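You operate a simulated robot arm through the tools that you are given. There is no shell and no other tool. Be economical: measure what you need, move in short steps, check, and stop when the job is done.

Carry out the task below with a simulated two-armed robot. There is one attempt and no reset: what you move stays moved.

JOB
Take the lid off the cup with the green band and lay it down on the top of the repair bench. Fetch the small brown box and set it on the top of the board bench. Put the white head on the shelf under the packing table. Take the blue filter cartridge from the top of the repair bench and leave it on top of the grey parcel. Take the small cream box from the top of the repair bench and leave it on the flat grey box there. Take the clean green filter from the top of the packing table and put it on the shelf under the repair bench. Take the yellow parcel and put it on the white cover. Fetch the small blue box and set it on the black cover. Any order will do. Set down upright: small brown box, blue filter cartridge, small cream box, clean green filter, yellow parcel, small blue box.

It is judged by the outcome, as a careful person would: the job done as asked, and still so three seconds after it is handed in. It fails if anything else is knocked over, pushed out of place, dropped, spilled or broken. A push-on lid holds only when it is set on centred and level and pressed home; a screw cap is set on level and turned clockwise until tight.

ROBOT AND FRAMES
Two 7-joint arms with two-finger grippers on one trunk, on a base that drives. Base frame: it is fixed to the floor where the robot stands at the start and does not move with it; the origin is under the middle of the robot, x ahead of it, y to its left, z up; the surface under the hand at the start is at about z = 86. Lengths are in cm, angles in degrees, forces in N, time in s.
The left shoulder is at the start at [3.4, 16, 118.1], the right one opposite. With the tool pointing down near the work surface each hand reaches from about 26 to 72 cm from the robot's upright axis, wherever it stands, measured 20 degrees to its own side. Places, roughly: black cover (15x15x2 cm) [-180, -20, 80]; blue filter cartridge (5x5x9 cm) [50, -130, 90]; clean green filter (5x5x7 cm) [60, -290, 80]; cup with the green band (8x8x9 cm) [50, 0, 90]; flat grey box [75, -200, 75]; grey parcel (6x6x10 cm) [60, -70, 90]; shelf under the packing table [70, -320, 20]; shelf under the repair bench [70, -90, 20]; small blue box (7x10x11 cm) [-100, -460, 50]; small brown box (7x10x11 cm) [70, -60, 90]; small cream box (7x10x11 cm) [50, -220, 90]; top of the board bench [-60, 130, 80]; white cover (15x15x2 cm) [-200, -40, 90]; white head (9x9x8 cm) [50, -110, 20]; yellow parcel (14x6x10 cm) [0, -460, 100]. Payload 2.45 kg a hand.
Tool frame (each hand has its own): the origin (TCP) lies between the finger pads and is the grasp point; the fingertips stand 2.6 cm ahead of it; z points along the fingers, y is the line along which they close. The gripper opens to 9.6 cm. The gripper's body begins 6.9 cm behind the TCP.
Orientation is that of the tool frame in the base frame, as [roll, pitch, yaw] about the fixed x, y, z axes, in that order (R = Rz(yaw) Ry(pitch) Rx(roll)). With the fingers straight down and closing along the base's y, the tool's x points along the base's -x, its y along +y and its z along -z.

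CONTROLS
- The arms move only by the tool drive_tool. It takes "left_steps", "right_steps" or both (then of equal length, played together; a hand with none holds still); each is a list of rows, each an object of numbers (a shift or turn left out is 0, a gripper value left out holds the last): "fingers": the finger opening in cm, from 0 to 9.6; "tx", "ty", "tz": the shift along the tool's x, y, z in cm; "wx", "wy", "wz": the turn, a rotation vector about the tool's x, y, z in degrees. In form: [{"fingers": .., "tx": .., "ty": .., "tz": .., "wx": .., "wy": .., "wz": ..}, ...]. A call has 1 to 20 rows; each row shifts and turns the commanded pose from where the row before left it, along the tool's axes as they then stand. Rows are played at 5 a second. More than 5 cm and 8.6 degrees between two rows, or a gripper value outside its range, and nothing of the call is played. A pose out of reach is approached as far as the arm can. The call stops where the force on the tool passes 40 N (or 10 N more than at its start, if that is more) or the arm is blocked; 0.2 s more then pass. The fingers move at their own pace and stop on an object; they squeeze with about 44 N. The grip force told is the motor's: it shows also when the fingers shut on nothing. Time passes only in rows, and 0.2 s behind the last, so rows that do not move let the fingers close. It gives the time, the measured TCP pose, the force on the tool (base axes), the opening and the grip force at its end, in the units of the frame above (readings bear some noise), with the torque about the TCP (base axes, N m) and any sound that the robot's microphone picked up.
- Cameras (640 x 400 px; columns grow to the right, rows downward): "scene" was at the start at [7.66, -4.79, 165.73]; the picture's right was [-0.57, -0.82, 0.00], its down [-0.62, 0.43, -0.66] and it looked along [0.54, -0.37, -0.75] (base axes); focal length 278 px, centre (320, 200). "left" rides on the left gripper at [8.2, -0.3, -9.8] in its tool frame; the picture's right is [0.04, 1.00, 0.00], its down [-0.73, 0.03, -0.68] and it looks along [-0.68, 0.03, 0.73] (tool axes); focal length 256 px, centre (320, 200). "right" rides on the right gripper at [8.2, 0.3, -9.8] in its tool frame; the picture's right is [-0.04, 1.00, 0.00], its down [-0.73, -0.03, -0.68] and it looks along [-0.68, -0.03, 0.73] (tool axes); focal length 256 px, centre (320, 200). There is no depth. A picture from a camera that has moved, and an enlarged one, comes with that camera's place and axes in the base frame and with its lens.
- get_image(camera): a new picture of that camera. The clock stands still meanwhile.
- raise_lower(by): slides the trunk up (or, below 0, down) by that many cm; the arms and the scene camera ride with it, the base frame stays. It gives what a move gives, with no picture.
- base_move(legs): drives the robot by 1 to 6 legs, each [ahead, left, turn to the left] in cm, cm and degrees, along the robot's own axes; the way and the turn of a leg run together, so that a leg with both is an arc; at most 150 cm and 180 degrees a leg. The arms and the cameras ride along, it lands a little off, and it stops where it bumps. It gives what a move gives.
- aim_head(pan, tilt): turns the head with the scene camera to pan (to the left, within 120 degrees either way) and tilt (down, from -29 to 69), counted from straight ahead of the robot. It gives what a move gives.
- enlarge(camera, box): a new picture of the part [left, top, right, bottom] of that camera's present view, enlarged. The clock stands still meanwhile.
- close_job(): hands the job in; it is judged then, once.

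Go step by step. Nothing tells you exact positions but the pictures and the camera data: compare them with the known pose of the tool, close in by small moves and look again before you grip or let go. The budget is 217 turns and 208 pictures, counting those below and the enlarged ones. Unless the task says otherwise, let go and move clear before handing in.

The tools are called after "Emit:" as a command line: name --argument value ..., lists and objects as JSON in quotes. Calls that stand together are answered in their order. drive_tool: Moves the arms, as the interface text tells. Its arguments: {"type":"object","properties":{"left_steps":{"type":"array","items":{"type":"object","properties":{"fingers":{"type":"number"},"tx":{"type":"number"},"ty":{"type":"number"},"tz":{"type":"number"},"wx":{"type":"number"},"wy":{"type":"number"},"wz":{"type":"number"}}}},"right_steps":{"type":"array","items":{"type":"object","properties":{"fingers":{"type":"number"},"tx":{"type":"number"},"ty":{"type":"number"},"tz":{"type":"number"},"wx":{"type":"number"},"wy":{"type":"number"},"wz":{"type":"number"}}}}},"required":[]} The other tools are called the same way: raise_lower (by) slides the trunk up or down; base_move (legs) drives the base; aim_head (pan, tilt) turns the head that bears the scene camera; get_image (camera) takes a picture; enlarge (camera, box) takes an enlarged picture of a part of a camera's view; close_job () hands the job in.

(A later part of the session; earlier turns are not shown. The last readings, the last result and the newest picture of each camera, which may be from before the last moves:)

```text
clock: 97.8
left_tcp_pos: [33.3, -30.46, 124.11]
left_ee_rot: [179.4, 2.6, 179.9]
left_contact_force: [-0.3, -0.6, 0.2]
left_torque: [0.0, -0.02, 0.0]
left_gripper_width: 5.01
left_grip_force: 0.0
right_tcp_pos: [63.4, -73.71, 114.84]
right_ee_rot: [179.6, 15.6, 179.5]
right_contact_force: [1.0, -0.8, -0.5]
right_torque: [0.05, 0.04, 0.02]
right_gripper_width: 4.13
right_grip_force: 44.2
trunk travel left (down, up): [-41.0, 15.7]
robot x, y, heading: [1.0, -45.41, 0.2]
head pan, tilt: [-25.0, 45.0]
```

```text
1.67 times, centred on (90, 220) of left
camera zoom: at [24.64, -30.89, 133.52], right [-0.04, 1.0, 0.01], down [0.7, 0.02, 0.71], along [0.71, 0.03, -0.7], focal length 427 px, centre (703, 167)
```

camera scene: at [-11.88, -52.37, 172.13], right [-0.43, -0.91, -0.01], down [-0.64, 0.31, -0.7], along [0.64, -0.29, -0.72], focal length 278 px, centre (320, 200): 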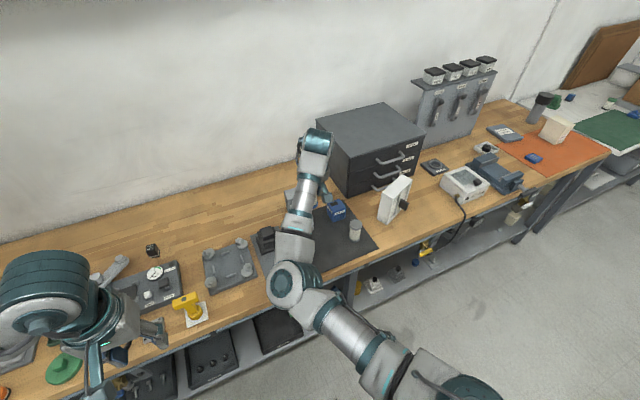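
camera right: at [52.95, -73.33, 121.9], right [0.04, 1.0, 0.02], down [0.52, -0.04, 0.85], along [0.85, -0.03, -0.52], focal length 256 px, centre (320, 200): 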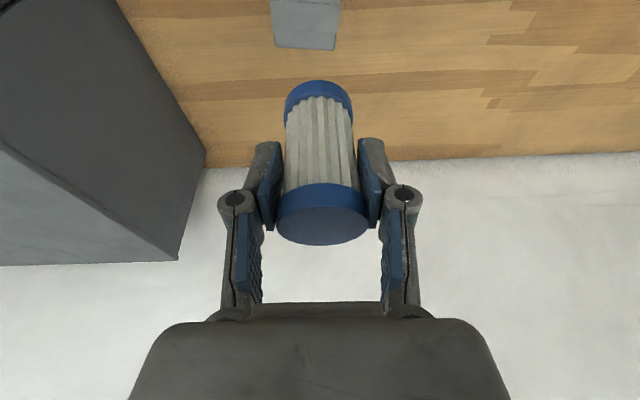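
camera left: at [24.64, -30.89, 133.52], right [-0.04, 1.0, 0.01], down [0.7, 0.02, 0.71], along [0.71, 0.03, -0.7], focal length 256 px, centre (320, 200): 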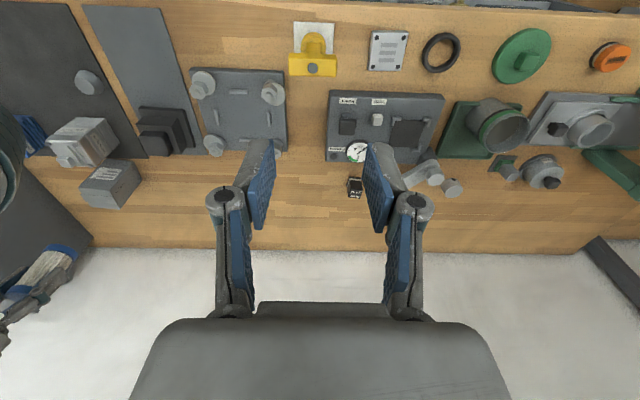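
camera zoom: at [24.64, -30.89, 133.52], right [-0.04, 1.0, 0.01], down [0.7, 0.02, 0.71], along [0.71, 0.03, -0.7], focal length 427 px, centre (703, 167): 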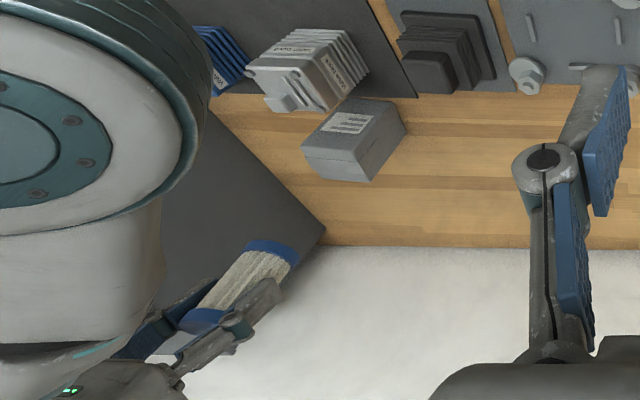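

Refined: the cartridge axis is about 1 cm ahead of the TCP with its bottom 7.4 cm below; the parcel top centre is near (64.2, -75, 95). I'll shift and descend part way.

Emit:
drive_tool --right_steps '[{"ty": -1.3, "tx": 0.2}, {"tz": 3.86, "tx": 1.04}, {"tz": 3.86, "tx": 1.04}, {"tz": 1.0, "tx": 0.26}, {}]'

Emit:
enlarge --camera "right" --box '[220, 0, 420, 260]'

Emit:
enlarge --camera "left" --box '[0, 100, 180, 340]'

```text
clock: 99.0
left_tcp_pos: [33.04, -32.54, 124.43]
left_ee_rot: [178.7, 2.6, 179.6]
left_contact_force: [-0.6, -0.1, -0.2]
left_torque: [0.02, -0.02, 0.01]
left_gripper_width: 4.98
left_grip_force: 0.1
right_tcp_pos: [63.19, -76.9, 105.27]
right_ee_rot: [178.8, 15.7, 179.3]
right_contact_force: [-0.8, -1.2, -1.8]
right_torque: [0.09, -0.06, 0.02]
right_gripper_width: 4.14
right_grip_force: 44.4
trunk travel left (down, up): [-41.0, 15.7]
robot x, y, heading: [0.57, -45.83, -0.3]
head pan, tilt: [-25.0, 45.0]
```

```text
1.54 times, centred on (320, 130) of right
camera zoom: at [52.72, -76.58, 112.48], right [0.05, 1.0, 0.03], down [0.52, -0.05, 0.85], along [0.85, -0.02, -0.52], focal length 394 px, centre (320, 308)
```

zoom: 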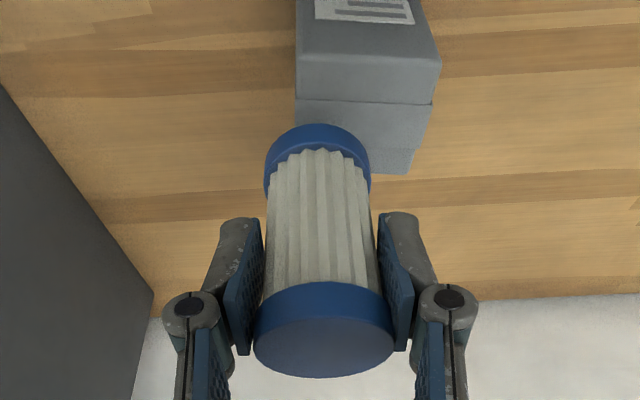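

```text
1.67 times, centred on (90, 220) of left
camera zoom: at [24.39, -33.13, 133.8], right [-0.04, 1.0, 0.02], down [0.7, 0.01, 0.71], along [0.71, 0.04, -0.7], focal length 427 px, centre (703, 167)
```

zoom: 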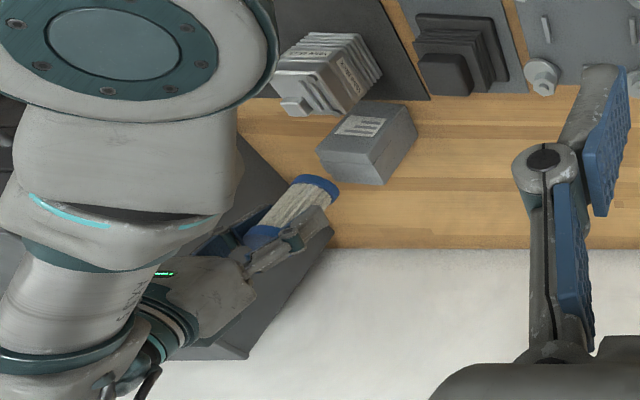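

Emit:
drive_tool --right_steps '[{"ty": 1.2}, {"ty": 1.2, "tx": -0.2}, {}]'

Emit:
enlarge --camera "right" --box '[220, 0, 420, 260]'

Emit:
enlarge --camera "left" --box '[0, 100, 180, 340]'

```text
clock: 99.8
left_tcp_pos: [33.18, -32.96, 124.35]
left_ee_rot: [178.6, 2.5, 179.7]
left_contact_force: [-0.7, -0.7, 0.5]
left_torque: [0.01, -0.01, -0.01]
left_gripper_width: 4.99
left_grip_force: 0.1
right_tcp_pos: [63.44, -74.87, 105.38]
right_ee_rot: [178.7, 15.7, 179.2]
right_contact_force: [0.5, -0.2, -0.5]
right_torque: [0.11, -0.03, 0.04]
right_gripper_width: 4.13
right_grip_force: 44.0
trunk travel left (down, up): [-41.0, 15.7]
robot x, y, heading: [0.18, -46.17, -0.1]
head pan, tilt: [-25.0, 45.0]
```

```text
1.54 times, centred on (320, 130) of right
camera zoom: at [53.02, -74.54, 112.46], right [0.05, 1.0, 0.03], down [0.52, -0.05, 0.85], along [0.85, -0.02, -0.52], focal length 394 px, centre (320, 308)
```

zoom: 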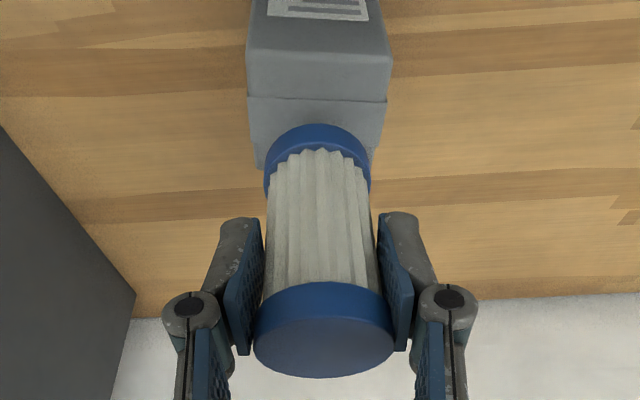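

```text
1.67 times, centred on (90, 220) of left
camera zoom: at [24.51, -33.53, 133.79], right [-0.03, 1.0, 0.02], down [0.7, 0.01, 0.71], along [0.71, 0.04, -0.7], focal length 427 px, centre (703, 167)
```

zoom: 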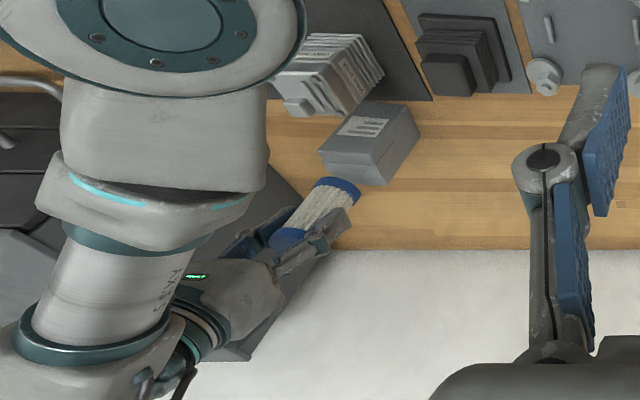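

Emit:
drive_tool --right_steps '[{"tz": 0.97, "tx": 0.26}, {"tz": 0.77, "tx": 0.21}, {}]'

Emit:
enlarge --camera "right" --box '[220, 0, 420, 260]'

Emit:
enlarge --camera "left" --box '[60, 130, 180, 250]'

```text
clock: 100.6
left_tcp_pos: [33.06, -32.03, 124.21]
left_ee_rot: [179.0, 2.7, 179.7]
left_contact_force: [-0.8, -0.5, 0.6]
left_torque: [0.03, 0.01, 0.01]
left_gripper_width: 4.99
left_grip_force: 0.1
right_tcp_pos: [63.46, -73.94, 103.76]
right_ee_rot: [179.2, 15.7, 179.3]
right_contact_force: [-0.6, -0.9, -1.0]
right_torque: [0.02, -0.05, 0.03]
right_gripper_width: 4.11
right_grip_force: 44.5
trunk travel left (down, up): [-41.0, 15.7]
robot x, y, heading: [0.84, -46.35, -0.4]
head pan, tilt: [-25.0, 45.0]
```

```text
1.54 times, centred on (320, 130) of right
camera zoom: at [53.02, -73.62, 110.85], right [0.04, 1.0, 0.03], down [0.52, -0.05, 0.85], along [0.85, -0.02, -0.52], focal length 394 px, centre (320, 308)
```

zoom: 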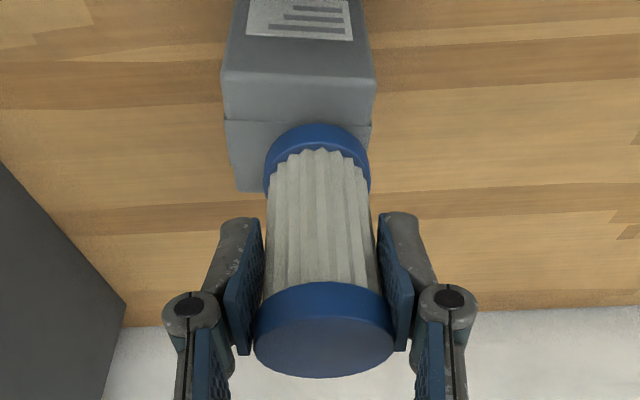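

```text
3.33 times, centred on (120, 190) of left
camera zoom: at [24.51, -32.49, 133.69], right [-0.04, 1.0, 0.02], down [0.7, 0.01, 0.71], along [0.71, 0.04, -0.7], focal length 853 px, centre (987, 233)
```

zoom: 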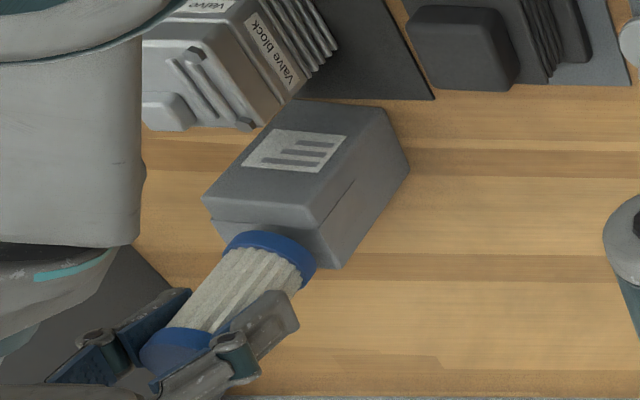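

The robot is swaying slowly in y, so I'll wait for it to settle.

Emit:
drive_tool --right_steps '[{}, {}, {}, {}, {}, {}, {}, {}, {}, {}, {}, {}, {}, {}, {}]'

Emit:
drive_tool --right_steps '[{}, {}, {}, {}, {}, {}, {}, {}, {}, {}]'

```text
clock: 103.8
left_tcp_pos: [33.04, -29.66, 124.07]
left_ee_rot: [179.8, 2.5, -180.0]
left_contact_force: [0.1, -0.7, 0.3]
left_torque: [-0.02, -0.01, -0.02]
left_gripper_width: 5.0
left_grip_force: 0.1
right_tcp_pos: [63.45, -71.83, 104.11]
right_ee_rot: [179.9, 15.8, 179.8]
right_contact_force: [-0.2, -0.2, -0.6]
right_torque: [-0.01, 0.03, 0.0]
right_gripper_width: 4.08
right_grip_force: 44.1
trunk travel left (down, up): [-41.0, 15.7]
robot x, y, heading: [0.79, -45.72, -0.0]
head pan, tilt: [-25.0, 45.0]
```

```text
clock: 106.0
left_tcp_pos: [33.06, -30.19, 124.23]
left_ee_rot: [179.6, 2.5, 179.9]
left_contact_force: [-0.2, 0.7, 0.3]
left_torque: [-0.03, 0.01, -0.05]
left_gripper_width: 4.99
left_grip_force: 0.1
right_tcp_pos: [63.42, -72.32, 103.95]
right_ee_rot: [179.7, 15.7, 179.7]
right_contact_force: [0.1, -0.6, -1.4]
right_torque: [-0.05, 0.0, 0.02]
right_gripper_width: 4.07
right_grip_force: 44.7
trunk travel left (down, up): [-41.0, 15.7]
robot x, y, heading: [1.14, -45.16, 0.2]
head pan, tilt: [-25.0, 45.0]
```

Emit:
drive_tool --right_steps '[{"ty": -0.6}, {"ty": -0.6}, {"ty": -0.6}, {"ty": -0.4}, {}, {}, {}, {}, {}, {}]'

Emit:
enlarge --camera "right" --box '[220, 0, 420, 260]'

```text
clock: 108.2
left_tcp_pos: [33.08, -31.8, 124.32]
left_ee_rot: [179.0, 2.7, 179.7]
left_contact_force: [-0.8, -0.6, 0.2]
left_torque: [0.05, -0.02, -0.01]
left_gripper_width: 5.01
left_grip_force: 0.0
right_tcp_pos: [63.43, -75.83, 103.8]
right_ee_rot: [179.1, 15.8, 179.4]
right_contact_force: [0.6, -0.9, -1.0]
right_torque: [0.07, -0.04, 0.04]
right_gripper_width: 4.08
right_grip_force: 44.3
trunk travel left (down, up): [-41.0, 15.7]
robot x, y, heading: [0.66, -45.96, -0.1]
head pan, tilt: [-25.0, 45.0]
```

```text
1.54 times, centred on (320, 130) of right
camera zoom: at [52.94, -75.59, 110.87], right [0.04, 1.0, 0.03], down [0.52, -0.05, 0.85], along [0.85, -0.02, -0.52], focal length 394 px, centre (320, 308)
```

zoom: 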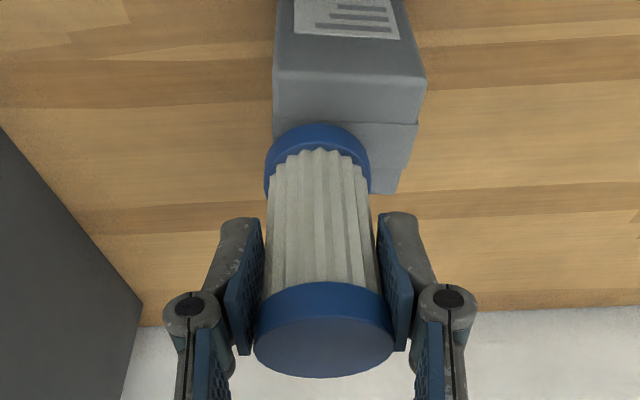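

The sway has a period of about 8.6 s and is near its turning point, so I'll lower now.

Emit:
drive_tool --right_steps '[{"ty": 0.8, "tz": 0.5, "tx": 0.13}, {"tz": 0.58, "tx": 0.16}, {"tz": 0.3, "tx": 0.08}]'

```text
clock: 109.0
left_tcp_pos: [33.1, -31.63, 124.35]
left_ee_rot: [179.1, 2.6, 179.8]
left_contact_force: [-0.2, -0.3, -0.6]
left_torque: [0.02, 0.0, -0.01]
left_gripper_width: 4.97
left_grip_force: 0.0
right_tcp_pos: [63.5, -74.83, 102.38]
right_ee_rot: [179.2, 15.9, 179.5]
right_contact_force: [-0.2, 1.6, 3.5]
right_torque: [0.2, -0.03, -0.05]
right_gripper_width: 4.08
right_grip_force: 44.3
trunk travel left (down, up): [-41.0, 15.7]
robot x, y, heading: [0.53, -45.85, -0.2]
head pan, tilt: [-25.0, 45.0]
```

Contact is beginning (force is now +3.5 N upward) and y is right. One small press, then release.

Emit:
drive_tool --right_steps '[{"tz": 0.15, "tx": 0.04}, {"fingers": 7}, {"fingers": 9, "ty": -0.3}, {"tz": -1.93, "tx": -0.52}, {"tz": -3.86, "tx": -1.04}, {"tz": -3.86, "tx": -1.04}, {"tz": -3.86, "tx": -1.04}]'

Emit:
get_image --camera "right"

Emit:
enlarge --camera "left" --box '[60, 130, 180, 250]'

```text
clock: 110.6
left_tcp_pos: [33.06, -30.18, 124.16]
left_ee_rot: [179.6, 2.6, 179.9]
left_contact_force: [-0.1, -1.0, 0.1]
left_torque: [0.0, 0.04, 0.0]
left_gripper_width: 4.99
left_grip_force: 0.0
right_tcp_pos: [63.22, -74.0, 116.49]
right_ee_rot: [179.7, 15.7, 179.7]
right_contact_force: [1.0, 0.4, 0.4]
right_torque: [0.01, 0.01, 0.04]
right_gripper_width: 9.01
right_grip_force: 0.1
trunk travel left (down, up): [-41.0, 15.7]
robot x, y, heading: [0.48, -45.39, -0.3]
head pan, tilt: [-25.0, 45.0]
```

```text
133 pictures are left
camera right: at [52.82, -73.64, 123.69], right [0.04, 1.0, 0.01], down [0.52, -0.04, 0.85], along [0.85, -0.03, -0.52], focal length 256 px, centre (320, 200)
```

right: 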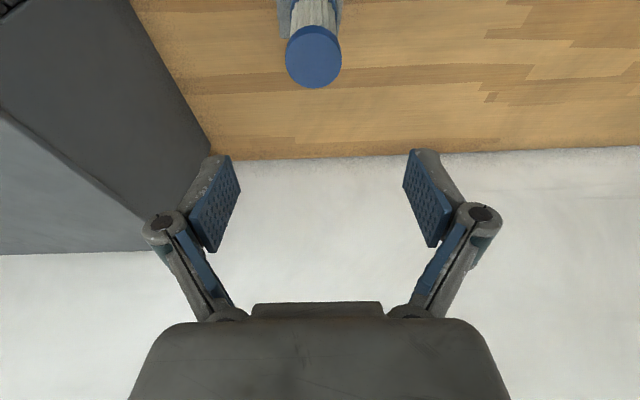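

```text
3.33 times, centred on (120, 190) of left
camera zoom: at [24.42, -30.58, 133.54], right [-0.04, 1.0, 0.0], down [0.7, 0.02, 0.71], along [0.71, 0.03, -0.7], focal length 853 px, centre (987, 233)
```

zoom: 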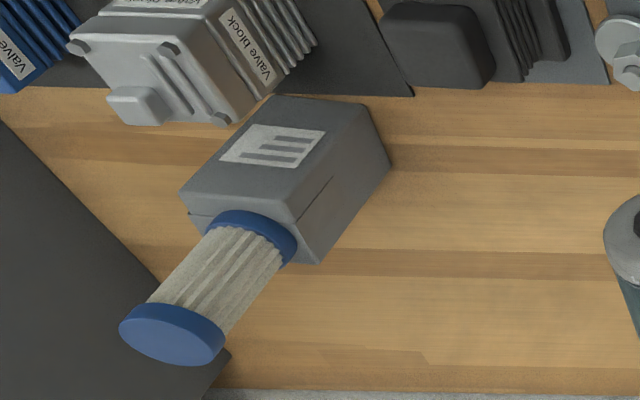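

The cartridge stands on the parcel. Next is the white head: I'll back off and look under the repair bench.

Emit:
base_move --legs '[[-52, 0, 0], [0, -42, 0]]'

Emit:
raise_lower --by -25

Emit:
aim_head --pan -10 --tilt 45

Emit:
get_image --camera "scene"

```text
clock: 115.8
left_tcp_pos: [-19.49, -72.08, 124.13]
left_ee_rot: [179.6, 2.5, 179.4]
left_contact_force: [-0.4, 0.4, -0.2]
left_torque: [-0.04, 0.03, 0.0]
left_gripper_width: 5.0
left_grip_force: 0.1
right_tcp_pos: [10.3, -116.13, 116.43]
right_ee_rot: [179.8, 15.7, 179.2]
right_contact_force: [0.4, 0.2, 0.3]
right_torque: [-0.04, 0.02, -0.02]
right_gripper_width: 9.01
right_grip_force: 0.0
trunk travel left (down, up): [-41.0, 15.7]
robot x, y, heading: [-52.23, -87.15, -0.6]
head pan, tilt: [-25.0, 45.0]
```

```text
clock: 118.4
left_tcp_pos: [-20.08, -72.53, 99.34]
left_ee_rot: [179.4, 2.8, 179.5]
left_contact_force: [-0.2, -0.4, -0.7]
left_torque: [0.0, -0.02, -0.02]
left_gripper_width: 4.99
left_grip_force: 0.1
right_tcp_pos: [11.01, -116.55, 84.43]
right_ee_rot: [179.6, 8.9, 179.2]
right_contact_force: [0.1, 0.2, -0.5]
right_torque: [0.03, 0.0, 0.0]
right_gripper_width: 9.0
right_grip_force: 0.0
trunk travel left (down, up): [-16.0, 40.7]
robot x, y, heading: [-52.07, -87.31, -0.7]
head pan, tilt: [-25.0, 45.0]
```

```text
clock: 119.2
left_tcp_pos: [-19.95, -72.5, 99.19]
left_ee_rot: [179.4, 2.7, 179.4]
left_contact_force: [-0.1, -0.6, -0.3]
left_torque: [-0.01, -0.02, -0.02]
left_gripper_width: 4.99
left_grip_force: 0.0
right_tcp_pos: [11.22, -116.5, 84.32]
right_ee_rot: [179.6, 8.9, 179.2]
right_contact_force: [0.4, -0.8, -0.7]
right_torque: [-0.01, -0.02, 0.01]
right_gripper_width: 9.03
right_grip_force: 0.0
trunk travel left (down, up): [-16.0, 40.7]
robot x, y, heading: [-51.92, -87.09, -0.6]
head pan, tilt: [-10.0, 45.0]
```

```text
131 pictures are left
camera scene: at [-29.43, -88.91, 146.26], right [-0.18, -0.98, 0.0], down [-0.7, 0.13, -0.7], along [0.69, -0.13, -0.71], focal length 278 px, centre (320, 200)
```

scene: 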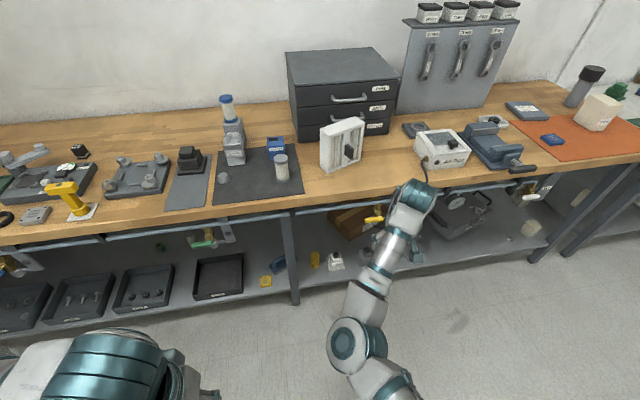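

Emit:
enlarge --camera "scene" --box '[250, 190, 450, 315]'

Emit:
get_image --camera "right"

```text
3.20 times, centred on (350, 252) of scene
camera zoom: at [-29.43, -88.91, 146.26], right [-0.18, -0.98, 0.0], down [-0.7, 0.13, -0.7], along [0.69, -0.13, -0.71], focal length 890 px, centre (224, 32)
```

zoom: 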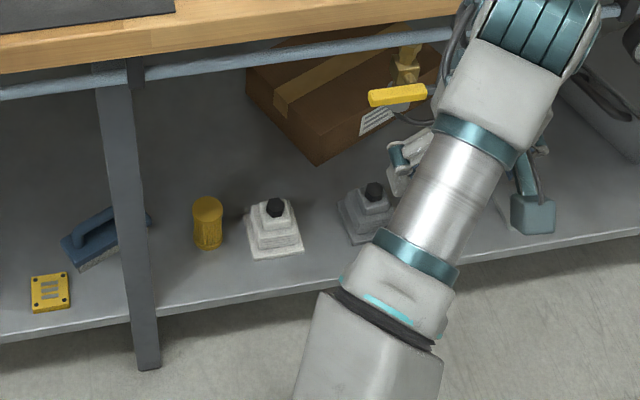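

```text
129 pictures are left
camera right: at [1.59, -116.14, 92.7], right [0.05, 1.0, 0.01], down [0.62, -0.04, 0.78], along [0.78, -0.03, -0.62], focal length 256 px, centre (320, 200)
```

right: 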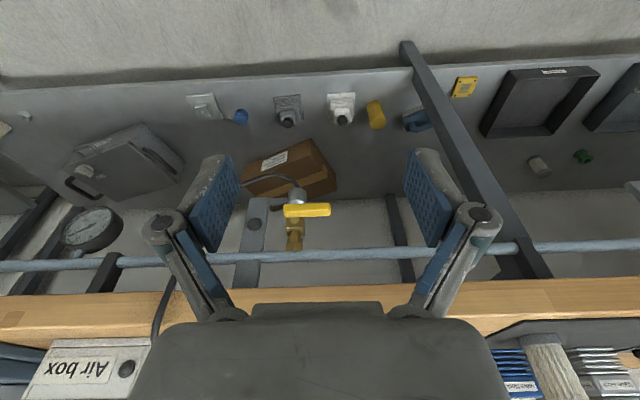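

The white head is at about (44.5, -110.8), standing on the shelf at z≈20. I'll raise the left hand for clearance, lower the trunk, and tilt the right hand forward while it is still outside the bench.

Emit:
drive_tool --left_steps '[{"tz": -4}, {"tz": -4}, {"tz": -4}, {"tz": -4}, {"tz": -4}]' --right_steps '[{"wy": -7}, {"wy": -7}, {"wy": -7}, {"wy": -7}, {}]'

Emit:
raise_lower --by -15

```text
clock: 120.3
left_tcp_pos: [-21.09, -72.67, 119.33]
left_ee_rot: [179.5, 2.8, 179.5]
left_contact_force: [0.2, -0.4, -1.2]
left_torque: [-0.02, 0.0, -0.03]
left_gripper_width: 5.0
left_grip_force: 0.1
right_tcp_pos: [11.0, -116.57, 84.39]
right_ee_rot: [179.5, 37.0, 179.0]
right_contact_force: [0.2, -0.8, 0.5]
right_torque: [-0.02, -0.02, 0.0]
right_gripper_width: 9.03
right_grip_force: 0.0
trunk travel left (down, up): [-16.0, 40.7]
robot x, y, heading: [-52.11, -87.33, -0.5]
head pan, tilt: [-10.0, 45.0]
```

```text
clock: 122.1
left_tcp_pos: [-13.24, -72.84, 98.63]
left_ee_rot: [179.7, -9.6, 179.3]
left_contact_force: [0.3, 0.0, -0.2]
left_torque: [0.0, -0.02, 0.02]
left_gripper_width: 5.01
left_grip_force: 0.0
right_tcp_pos: [11.06, -116.54, 69.43]
right_ee_rot: [179.5, 37.1, 178.8]
right_contact_force: [-0.9, -0.1, 0.2]
right_torque: [-0.03, 0.06, 0.0]
right_gripper_width: 9.04
right_grip_force: 0.1
trunk travel left (down, up): [-1.0, 55.7]
robot x, y, heading: [-51.96, -87.41, -0.3]
head pan, tilt: [-10.0, 45.0]
```

Emit:
drive_tool --right_steps '[{"tz": 3.2, "tx": 2.4}, {"tz": 3.2, "tx": 2.4}, {"tz": 3.2, "tx": 2.4}, {"tz": 3.2, "tx": 2.4}, {"tz": 3.2, "tx": 2.4}, {"tz": 3.2, "tx": 2.4}, {"tz": 3.2, "tx": 2.4}, {"wy": -7}, {"wy": -6}, {}]'

Emit:
get_image --camera "right"

Emit:
get_image --camera "scene"

```text
clock: 124.3
left_tcp_pos: [-13.2, -72.91, 98.45]
left_ee_rot: [179.6, -9.6, 179.4]
left_contact_force: [0.1, 0.2, 0.1]
left_torque: [0.0, 0.02, 0.0]
left_gripper_width: 4.98
left_grip_force: 0.1
right_tcp_pos: [12.48, -115.72, 51.33]
right_ee_rot: [-179.3, 35.4, 178.9]
right_contact_force: [-0.4, 0.4, -0.8]
right_torque: [0.02, 0.0, -0.02]
right_gripper_width: 9.0
right_grip_force: 0.2
right hand out of reach, approached as far as the arm can: row 4, 5, 6, 7, 8, 9
trunk travel left (down, up): [-1.0, 55.7]
robot x, y, heading: [-51.92, -86.84, -0.6]
head pan, tilt: [-10.0, 45.0]
```

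```text
128 pictures are left
camera right: at [0.26, -115.02, 54.63], right [0.06, 1.0, 0.01], down [0.21, -0.02, 0.98], along [0.98, -0.06, -0.21], focal length 256 px, centre (320, 200)
```

right: 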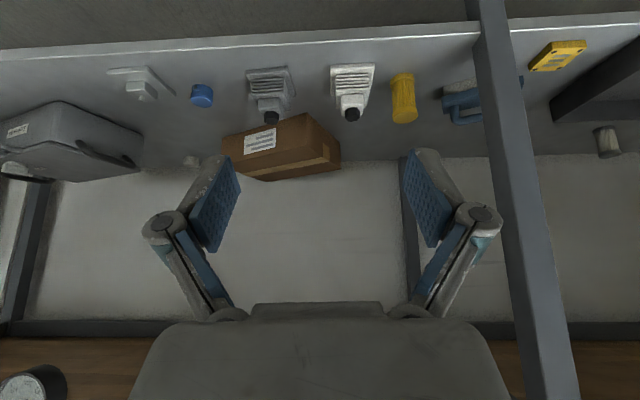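

```text
127 pictures are left
camera scene: at [-11.09, -89.09, 126.43], right [-0.18, -0.98, 0.0], down [-0.7, 0.13, -0.7], along [0.69, -0.13, -0.71], focal length 278 px, centre (320, 200)
```

scene: 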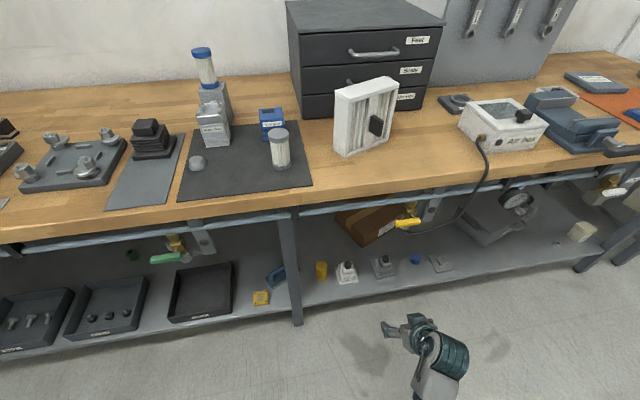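

Emit:
drive_tool --right_steps '[{"tz": 3.4, "tx": -1.3, "ty": 1.2}, {"tz": 3.4, "tx": -1.3, "ty": 1.2}, {"tz": 3.4, "tx": -1.3, "ty": 1.2}, {"tz": 3.4, "tx": -1.3, "ty": 1.2}, {"wy": -7}, {"wy": -7}, {}]'

Emit:
get_image --camera "right"

Emit:
get_image --camera "scene"

```text
clock: 125.9
left_tcp_pos: [-13.22, -72.79, 98.62]
left_ee_rot: [179.6, -9.7, 179.5]
left_contact_force: [0.2, -0.9, -0.5]
left_torque: [-0.01, -0.05, 0.01]
left_gripper_width: 5.0
left_grip_force: 0.1
right_tcp_pos: [25.04, -112.55, 42.94]
right_ee_rot: [-178.5, 45.2, 179.1]
right_contact_force: [0.1, 1.0, -0.1]
right_torque: [0.05, 0.0, -0.04]
right_gripper_width: 9.02
right_grip_force: 0.1
right hand out of reach, approached as far as the arm can: row 6
trunk travel left (down, up): [-1.0, 55.7]
robot x, y, heading: [-51.77, -87.1, -0.8]
head pan, tilt: [-10.0, 45.0]
```

```text
126 pictures are left
camera right: at [12.38, -111.82, 43.99], right [0.06, 1.0, 0.01], down [0.03, -0.01, 1.0], along [1.0, -0.06, -0.04], focal length 256 px, centre (320, 200)
```

right: 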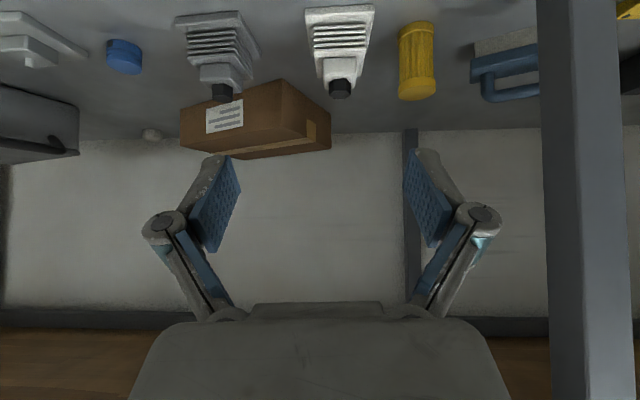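

```text
125 pictures are left
camera scene: at [-11.04, -89.08, 126.42], right [-0.18, -0.98, 0.0], down [-0.7, 0.13, -0.7], along [0.69, -0.13, -0.71], focal length 278 px, centre (320, 200)
```

scene: 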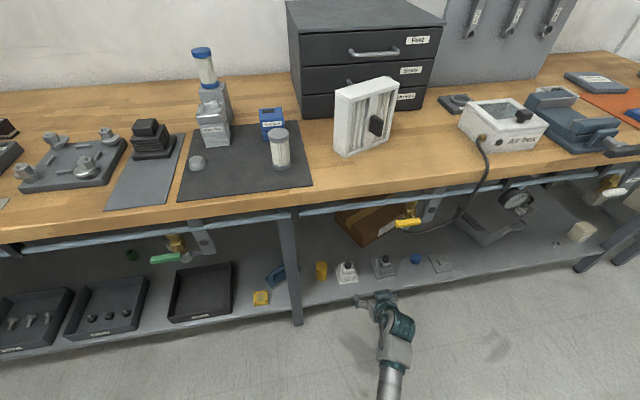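

Emit:
drive_tool --right_steps '[{"tz": 3.5, "tx": -1.8, "ty": 0.35}, {"tz": 3.5, "tx": -1.8, "ty": 0.35}, {"tz": 3.5, "tx": -1.8, "ty": 0.35}, {"tz": 3.5, "tx": -1.8, "ty": 0.3}, {"wy": -5}, {}]'

Emit:
get_image --camera "right"

Emit:
get_image --camera "scene"

```text
clock: 127.3
left_tcp_pos: [-13.17, -72.73, 98.57]
left_ee_rot: [179.6, -9.6, 179.5]
left_contact_force: [0.5, -0.2, 0.6]
left_torque: [0.03, -0.01, 0.01]
left_gripper_width: 5.0
left_grip_force: 0.1
right_tcp_pos: [35.37, -112.07, 39.67]
right_ee_rot: [-178.3, 50.1, 179.4]
right_contact_force: [-0.1, -0.3, -0.6]
right_torque: [0.0, 0.01, -0.01]
right_gripper_width: 9.04
right_grip_force: 0.0
right hand out of reach, approached as far as the arm can: row 3, 4
trunk travel left (down, up): [-1.0, 55.7]
robot x, y, heading: [-52.43, -86.96, -0.6]
head pan, tilt: [-10.0, 45.0]
```

```text
124 pictures are left
camera right: at [22.65, -111.23, 39.58], right [0.06, 1.0, 0.01], down [-0.05, -0.01, 1.0], along [1.0, -0.06, 0.05], focal length 256 px, centre (320, 200)
```

right: 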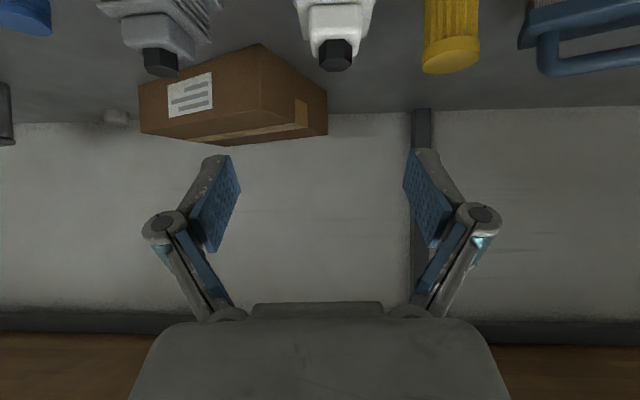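

```text
123 pictures are left
camera scene: at [-10.99, -89.03, 126.41], right [-0.18, -0.98, 0.0], down [-0.7, 0.13, -0.7], along [0.69, -0.13, -0.71], focal length 278 px, centre (320, 200)
```

scene: 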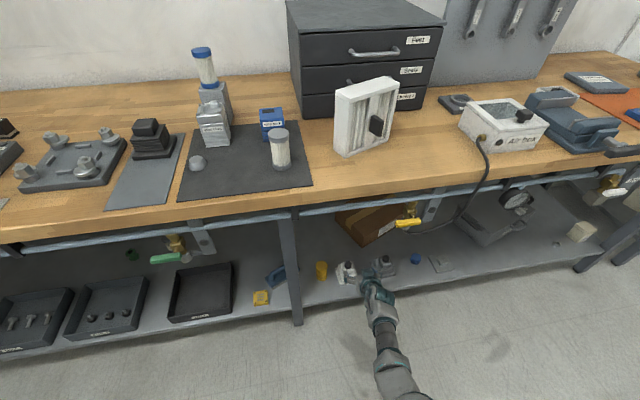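

Emit:
base_move --legs '[[12, 0, 0.4]]'

Emit:
get_image --camera "right"

```text
clock: 128.5
left_tcp_pos: [-1.29, -72.68, 98.57]
left_ee_rot: [179.6, -9.7, 179.8]
left_contact_force: [0.6, 0.2, 0.1]
left_torque: [-0.02, 0.04, -0.05]
left_gripper_width: 5.0
left_grip_force: 0.1
right_tcp_pos: [47.48, -111.53, 39.57]
right_ee_rot: [-178.3, 50.1, 179.6]
right_contact_force: [-0.3, 0.5, -0.4]
right_torque: [-0.03, -0.06, 0.03]
right_gripper_width: 9.02
right_grip_force: 0.1
trunk travel left (down, up): [-1.0, 55.7]
robot x, y, heading: [-40.29, -87.43, -0.4]
head pan, tilt: [-10.0, 45.0]
```

```text
122 pictures are left
camera right: at [34.74, -110.86, 39.46], right [0.05, 1.0, 0.01], down [-0.05, -0.01, 1.0], along [1.0, -0.05, 0.05], focal length 256 px, centre (320, 200)
```

right: 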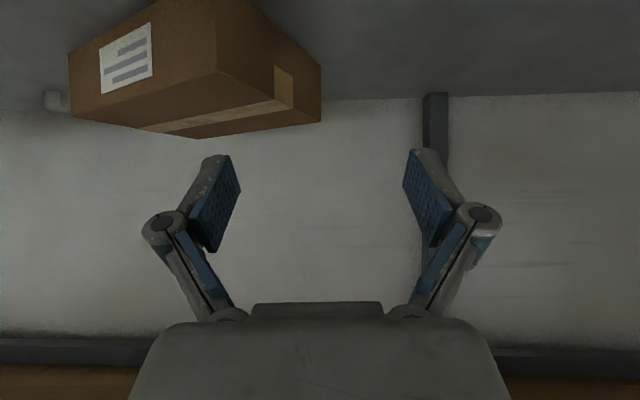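

Emit:
drive_tool --right_steps '[{"tz": -0.25, "tx": 2.8, "ty": 0.2, "fingers": 9.6}, {"tz": -0.25, "tx": 2.8, "ty": 0.2}, {"wx": -1.7}, {}]'

Emit:
get_image --camera "right"

Emit:
enlarge --camera "scene" --box '[250, 200, 450, 360]'

```text
clock: 129.5
left_tcp_pos: [-1.93, -72.78, 98.83]
left_ee_rot: [179.6, -9.2, 179.7]
left_contact_force: [-1.0, 0.1, -0.3]
left_torque: [0.01, 0.0, 0.0]
left_gripper_width: 5.03
left_grip_force: 0.0
right_tcp_pos: [43.35, -111.02, 35.89]
right_ee_rot: [179.9, 50.5, 179.5]
right_contact_force: [0.1, -0.9, -0.3]
right_torque: [0.01, 0.01, -0.03]
right_gripper_width: 9.6
right_grip_force: 0.1
trunk travel left (down, up): [-1.0, 55.7]
robot x, y, heading: [-40.02, -87.24, -0.3]
head pan, tilt: [-10.0, 45.0]
```

```text
121 pictures are left
camera right: at [30.6, -110.64, 35.93], right [0.03, 1.0, 0.03], down [-0.06, -0.03, 1.0], along [1.0, -0.03, 0.06], focal length 256 px, centre (320, 200)
```

right: 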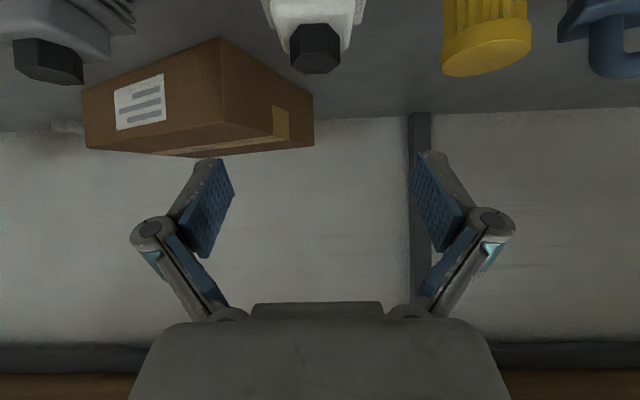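

```text
2.50 times, centred on (350, 280) of scene
camera zoom: at [0.96, -88.91, 126.4], right [-0.18, -0.98, 0.0], down [-0.7, 0.12, -0.7], along [0.69, -0.13, -0.71], focal length 695 px, centre (245, 0)
```

zoom: 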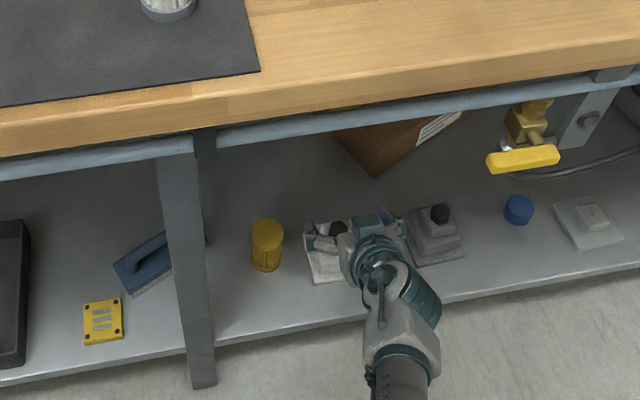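

Emit:
drive_tool --right_steps '[{"tz": 1.83, "tx": 1.69}, {"tz": 1.83, "tx": 1.69}, {"tz": 1.2, "tx": 1.1}, {}]'

Emit:
get_image --camera "right"

Emit:
enlarge --camera "scene" --box '[310, 240, 430, 330]'

```text
clock: 130.5
left_tcp_pos: [-1.91, -72.57, 98.79]
left_ee_rot: [179.6, -9.2, 179.8]
left_contact_force: [0.2, 0.3, 0.5]
left_torque: [0.01, 0.0, 0.01]
left_gripper_width: 4.99
left_grip_force: 0.1
right_tcp_pos: [43.12, -111.68, 31.37]
right_ee_rot: [179.9, 50.5, 179.6]
right_contact_force: [-0.3, -0.7, -0.5]
right_torque: [0.03, -0.01, 0.01]
right_gripper_width: 9.62
right_grip_force: 0.0
right hand out of reach, approached as far as the arm can: row 2, 3
trunk travel left (down, up): [-1.0, 55.7]
robot x, y, heading: [-39.99, -87.17, -0.3]
head pan, tilt: [-10.0, 45.0]
```

```text
119 pictures are left
camera right: at [30.41, -111.28, 31.23], right [0.03, 1.0, 0.03], down [-0.06, -0.03, 1.0], along [1.0, -0.03, 0.06], focal length 256 px, centre (320, 200)
```

right: 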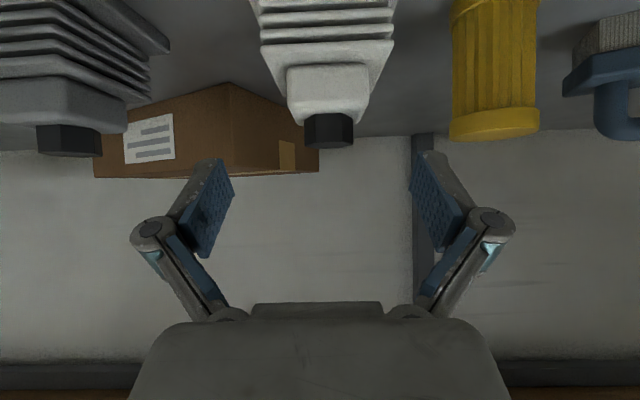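

```text
4.44 times, centred on (370, 285) of scene
camera zoom: at [0.94, -88.92, 126.41], right [-0.18, -0.98, 0.0], down [-0.7, 0.12, -0.7], along [0.69, -0.13, -0.71], focal length 1235 px, centre (98, -178)
```

zoom: 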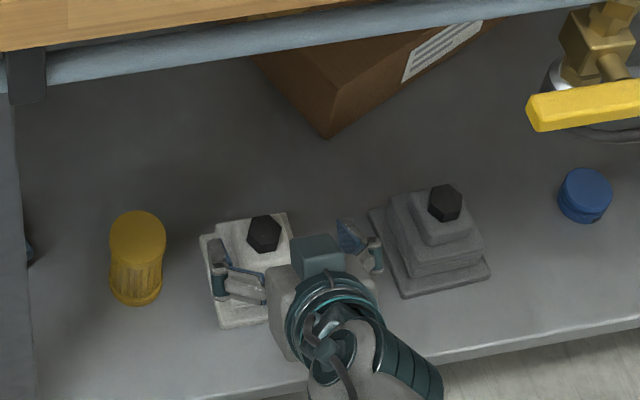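

Emit:
drive_tool --right_steps '[{"tz": -2.3, "tx": 1.9}, {"tz": -2.3, "tx": 1.9}, {}]'

Emit:
base_move --legs '[[7.5, 0, 0.3]]'

Emit:
get_image --camera "right"

```text
clock: 131.3
left_tcp_pos: [-1.99, -72.71, 98.92]
left_ee_rot: [179.5, -9.2, 179.8]
left_contact_force: [0.6, -0.4, -0.1]
left_torque: [-0.05, -0.01, -0.01]
left_gripper_width: 5.0
left_grip_force: 0.1
right_tcp_pos: [40.73, -111.91, 28.58]
right_ee_rot: [179.9, 50.4, 179.6]
right_contact_force: [-0.1, -0.1, 0.0]
right_torque: [-0.03, 0.0, -0.04]
right_gripper_width: 9.59
right_grip_force: 0.2
right hand out of reach, approached as far as the arm can: row 1, 2
trunk travel left (down, up): [-1.0, 55.7]
robot x, y, heading: [-40.37, -87.2, -0.2]
head pan, tilt: [-10.0, 45.0]
```

```text
clock: 132.4
left_tcp_pos: [5.76, -72.62, 98.89]
left_ee_rot: [179.6, -9.3, 179.9]
left_contact_force: [0.2, -0.4, -0.4]
left_torque: [0.01, 0.03, 0.0]
left_gripper_width: 4.99
left_grip_force: 0.1
right_tcp_pos: [48.54, -111.73, 28.6]
right_ee_rot: [180.0, 50.5, 179.8]
right_contact_force: [-0.1, -1.1, -1.0]
right_torque: [0.02, -0.02, 0.01]
right_gripper_width: 9.6
right_grip_force: 0.0
trunk travel left (down, up): [-1.0, 55.7]
robot x, y, heading: [-32.93, -87.01, 0.4]
head pan, tilt: [-10.0, 45.0]
```

```text
117 pictures are left
camera right: at [35.7, -111.28, 28.41], right [0.03, 1.0, 0.03], down [-0.06, -0.03, 1.0], along [1.0, -0.03, 0.06], focal length 256 px, centre (320, 200)
```

right: 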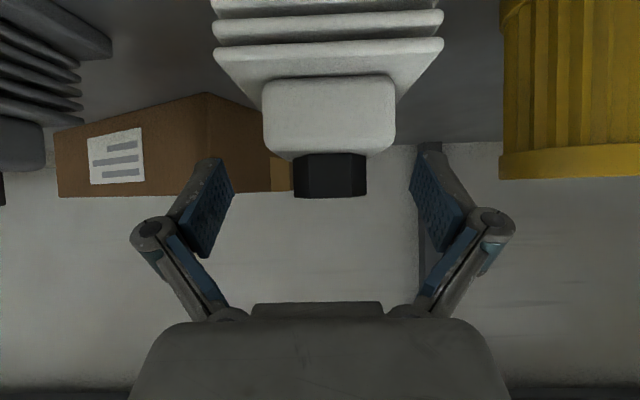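

Emit:
drive_tool --right_steps '[{"tz": -1.3, "tx": 1.1, "ty": 0.5}, {"tz": 0.15, "tx": 0.2}, {"fingers": 0}, {}, {}, {}]'

Emit:
get_image --camera "right"

```text
clock: 133.8
left_tcp_pos: [5.05, -72.52, 99.2]
left_ee_rot: [179.6, -8.9, 180.0]
left_contact_force: [-0.1, -0.4, 0.6]
left_torque: [-0.01, 0.01, -0.03]
left_gripper_width: 5.01
left_grip_force: 0.1
right_tcp_pos: [48.05, -111.44, 28.28]
right_ee_rot: [179.8, 50.8, 179.8]
right_contact_force: [-0.9, 3.0, 3.3]
right_torque: [0.14, -0.06, 0.0]
right_gripper_width: 4.27
right_grip_force: 44.0
right hand out of reach, approached as far as the arm can: row 1
trunk travel left (down, up): [-1.0, 55.7]
robot x, y, heading: [-32.61, -87.26, 0.3]
head pan, tilt: [-10.0, 45.0]
```

```text
116 pictures are left
camera right: at [35.33, -111.02, 28.07], right [0.03, 1.0, 0.03], down [-0.06, -0.03, 1.0], along [1.0, -0.03, 0.06], focal length 256 px, centre (320, 200)
```

right: 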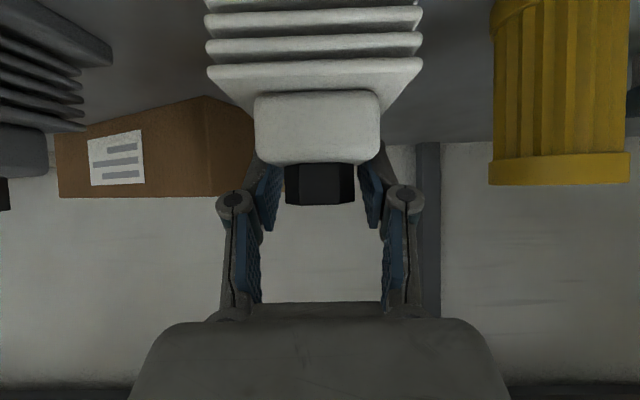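

Emit:
drive_tool --right_steps '[{"tz": -0.64, "tx": -0.77}, {"tz": -0.64, "tx": -0.77}, {"tz": -0.64, "tx": -0.77}, {}, {}]'

Emit:
get_image --camera "right"

Emit:
enlarge --camera "scene" --box '[290, 200, 450, 330]'

```text
clock: 135.0
left_tcp_pos: [5.09, -72.6, 98.97]
left_ee_rot: [179.6, -9.0, -180.0]
left_contact_force: [0.5, -0.2, 0.0]
left_torque: [0.02, -0.01, 0.0]
left_gripper_width: 5.0
left_grip_force: 0.0
right_tcp_pos: [49.47, -111.37, 29.58]
right_ee_rot: [179.7, 50.8, 179.8]
right_contact_force: [0.1, 0.2, -6.6]
right_torque: [-0.01, -0.13, 0.03]
right_gripper_width: 4.3
right_grip_force: 44.0
right hand out of reach, approached as far as the arm can: row 1, 2, 3
trunk travel left (down, up): [-1.0, 55.7]
robot x, y, heading: [-32.8, -87.32, 0.2]
head pan, tilt: [-10.0, 45.0]
```

```text
115 pictures are left
camera right: at [36.65, -111.01, 29.38], right [0.03, 1.0, 0.03], down [-0.06, -0.03, 1.0], along [1.0, -0.03, 0.06], focal length 256 px, centre (320, 200)
```

right: 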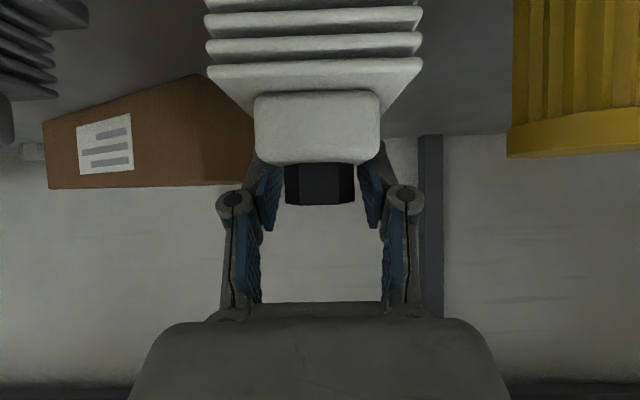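

```text
3.08 times, centred on (370, 265) of scene
camera zoom: at [8.61, -88.87, 126.35], right [-0.17, -0.98, 0.0], down [-0.7, 0.12, -0.7], along [0.69, -0.12, -0.71], focal length 855 px, centre (166, 0)
```

zoom: 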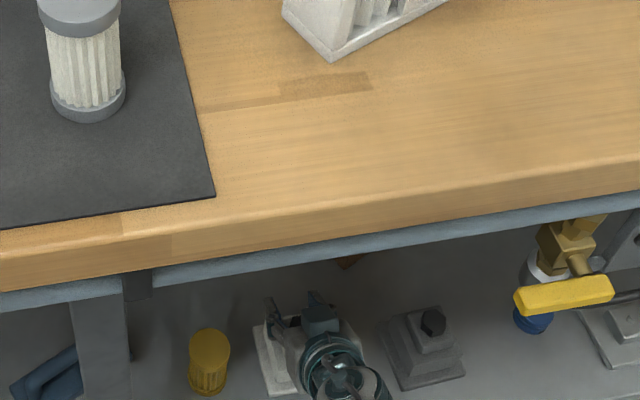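

The head is lifted (about 6.6 N). I'll raise the trunk a little for clearance, then back straight out.

Emit:
raise_lower --by 5

Emit:
get_image --camera "right"

```text
clock: 135.9
left_tcp_pos: [5.24, -72.71, 103.92]
left_ee_rot: [179.7, -9.1, 180.0]
left_contact_force: [-0.3, -0.4, -0.3]
left_torque: [-0.01, 0.09, 0.03]
left_gripper_width: 4.96
left_grip_force: 0.1
right_tcp_pos: [52.77, -111.5, 42.2]
right_ee_rot: [179.9, 56.8, 179.7]
right_contact_force: [0.6, 0.0, -6.2]
right_torque: [0.0, -0.12, -0.02]
right_gripper_width: 4.26
right_grip_force: 43.7
trunk travel left (down, up): [-6.0, 50.7]
robot x, y, heading: [-32.56, -87.39, -0.0]
head pan, tilt: [-10.0, 45.0]
```

```text
113 pictures are left
camera right: at [40.1, -111.04, 40.73], right [0.02, 1.0, 0.04], down [-0.17, -0.03, 0.99], along [0.99, -0.03, 0.17], focal length 256 px, centre (320, 200)
```

right: 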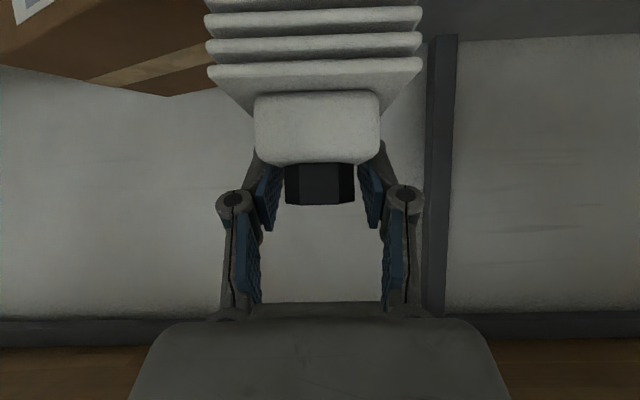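

Emit:
base_move --legs '[[-45, 0, 0], [0, -100, 0], [0, -90, 0]]'

Emit:
aim_head --pan -15 --tilt 40

Emit:
get_image --camera "scene"

```text
clock: 140.3
left_tcp_pos: [-39.85, -93.61, 104.89]
left_ee_rot: [178.9, -7.8, 172.5]
left_contact_force: [0.3, -0.2, 0.6]
left_torque: [-0.02, 0.02, 0.03]
left_gripper_width: 5.02
left_grip_force: 0.1
right_tcp_pos: [4.41, -138.39, 43.36]
right_ee_rot: [178.6, 58.1, 171.1]
right_contact_force: [-0.8, 0.0, -5.3]
right_torque: [0.0, -0.06, -0.02]
right_gripper_width: 4.28
right_grip_force: 43.8
trunk travel left (down, up): [-6.0, 50.7]
robot x, y, heading: [-76.94, -102.44, -7.5]
head pan, tilt: [-10.0, 45.0]
stopped in leg 2: the robot was blocked; the commanded pose is now the measured one
```

```text
clock: 141.0
left_tcp_pos: [-39.79, -94.09, 104.83]
left_ee_rot: [178.7, -8.0, 172.4]
left_contact_force: [1.1, -0.2, -0.6]
left_torque: [0.0, 0.02, -0.02]
left_gripper_width: 4.96
left_grip_force: 0.1
right_tcp_pos: [4.4, -138.54, 43.09]
right_ee_rot: [178.3, 58.0, 170.7]
right_contact_force: [0.2, -0.5, -5.9]
right_torque: [-0.03, -0.05, -0.02]
right_gripper_width: 4.28
right_grip_force: 43.8
trunk travel left (down, up): [-6.0, 50.7]
robot x, y, heading: [-77.33, -102.79, -7.7]
head pan, tilt: [-15.0, 40.0]
```

```text
112 pictures are left
camera scene: at [-42.7, -109.12, 134.3], right [-0.38, -0.92, 0.0], down [-0.6, 0.25, -0.76], along [0.7, -0.3, -0.65], focal length 278 px, centre (320, 200)
```

scene: 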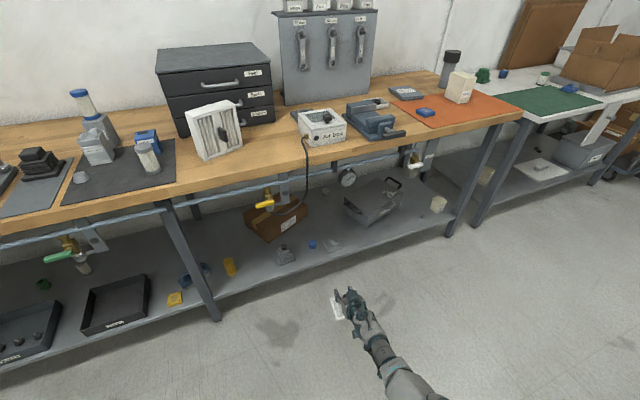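

The base was blocked on its right, so I'll look that way.

Emit:
aim_head --pan -100 --tilt 45

Emit:
get_image --camera "scene"

```text
clock: 142.6
left_tcp_pos: [-39.69, -94.15, 104.89]
left_ee_rot: [178.8, -7.8, 172.4]
left_contact_force: [0.7, -0.6, -0.4]
left_torque: [-0.03, 0.01, 0.02]
left_gripper_width: 4.99
left_grip_force: 0.0
right_tcp_pos: [4.48, -138.59, 43.16]
right_ee_rot: [178.2, 58.0, 170.5]
right_contact_force: [0.2, 0.1, -5.4]
right_torque: [-0.01, -0.11, 0.03]
right_gripper_width: 4.27
right_grip_force: 44.0
trunk travel left (down, up): [-6.0, 50.7]
robot x, y, heading: [-77.08, -102.16, -7.4]
head pan, tilt: [-100.0, 45.0]
```

```text
111 pictures are left
camera scene: at [-53.01, -113.58, 133.67], right [-0.95, 0.3, 0.01], down [0.21, 0.67, -0.71], along [-0.22, -0.68, -0.7], focal length 278 px, centre (320, 200)
```

scene: 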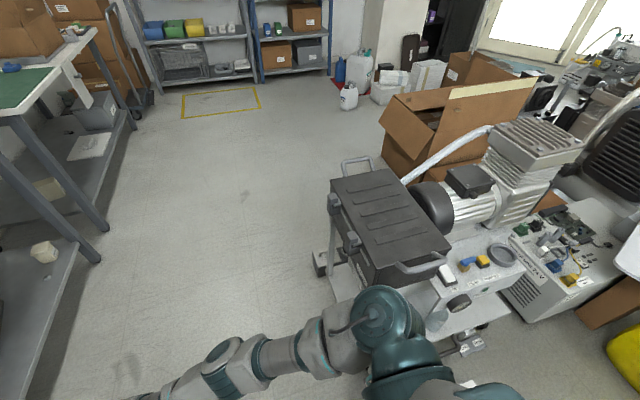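

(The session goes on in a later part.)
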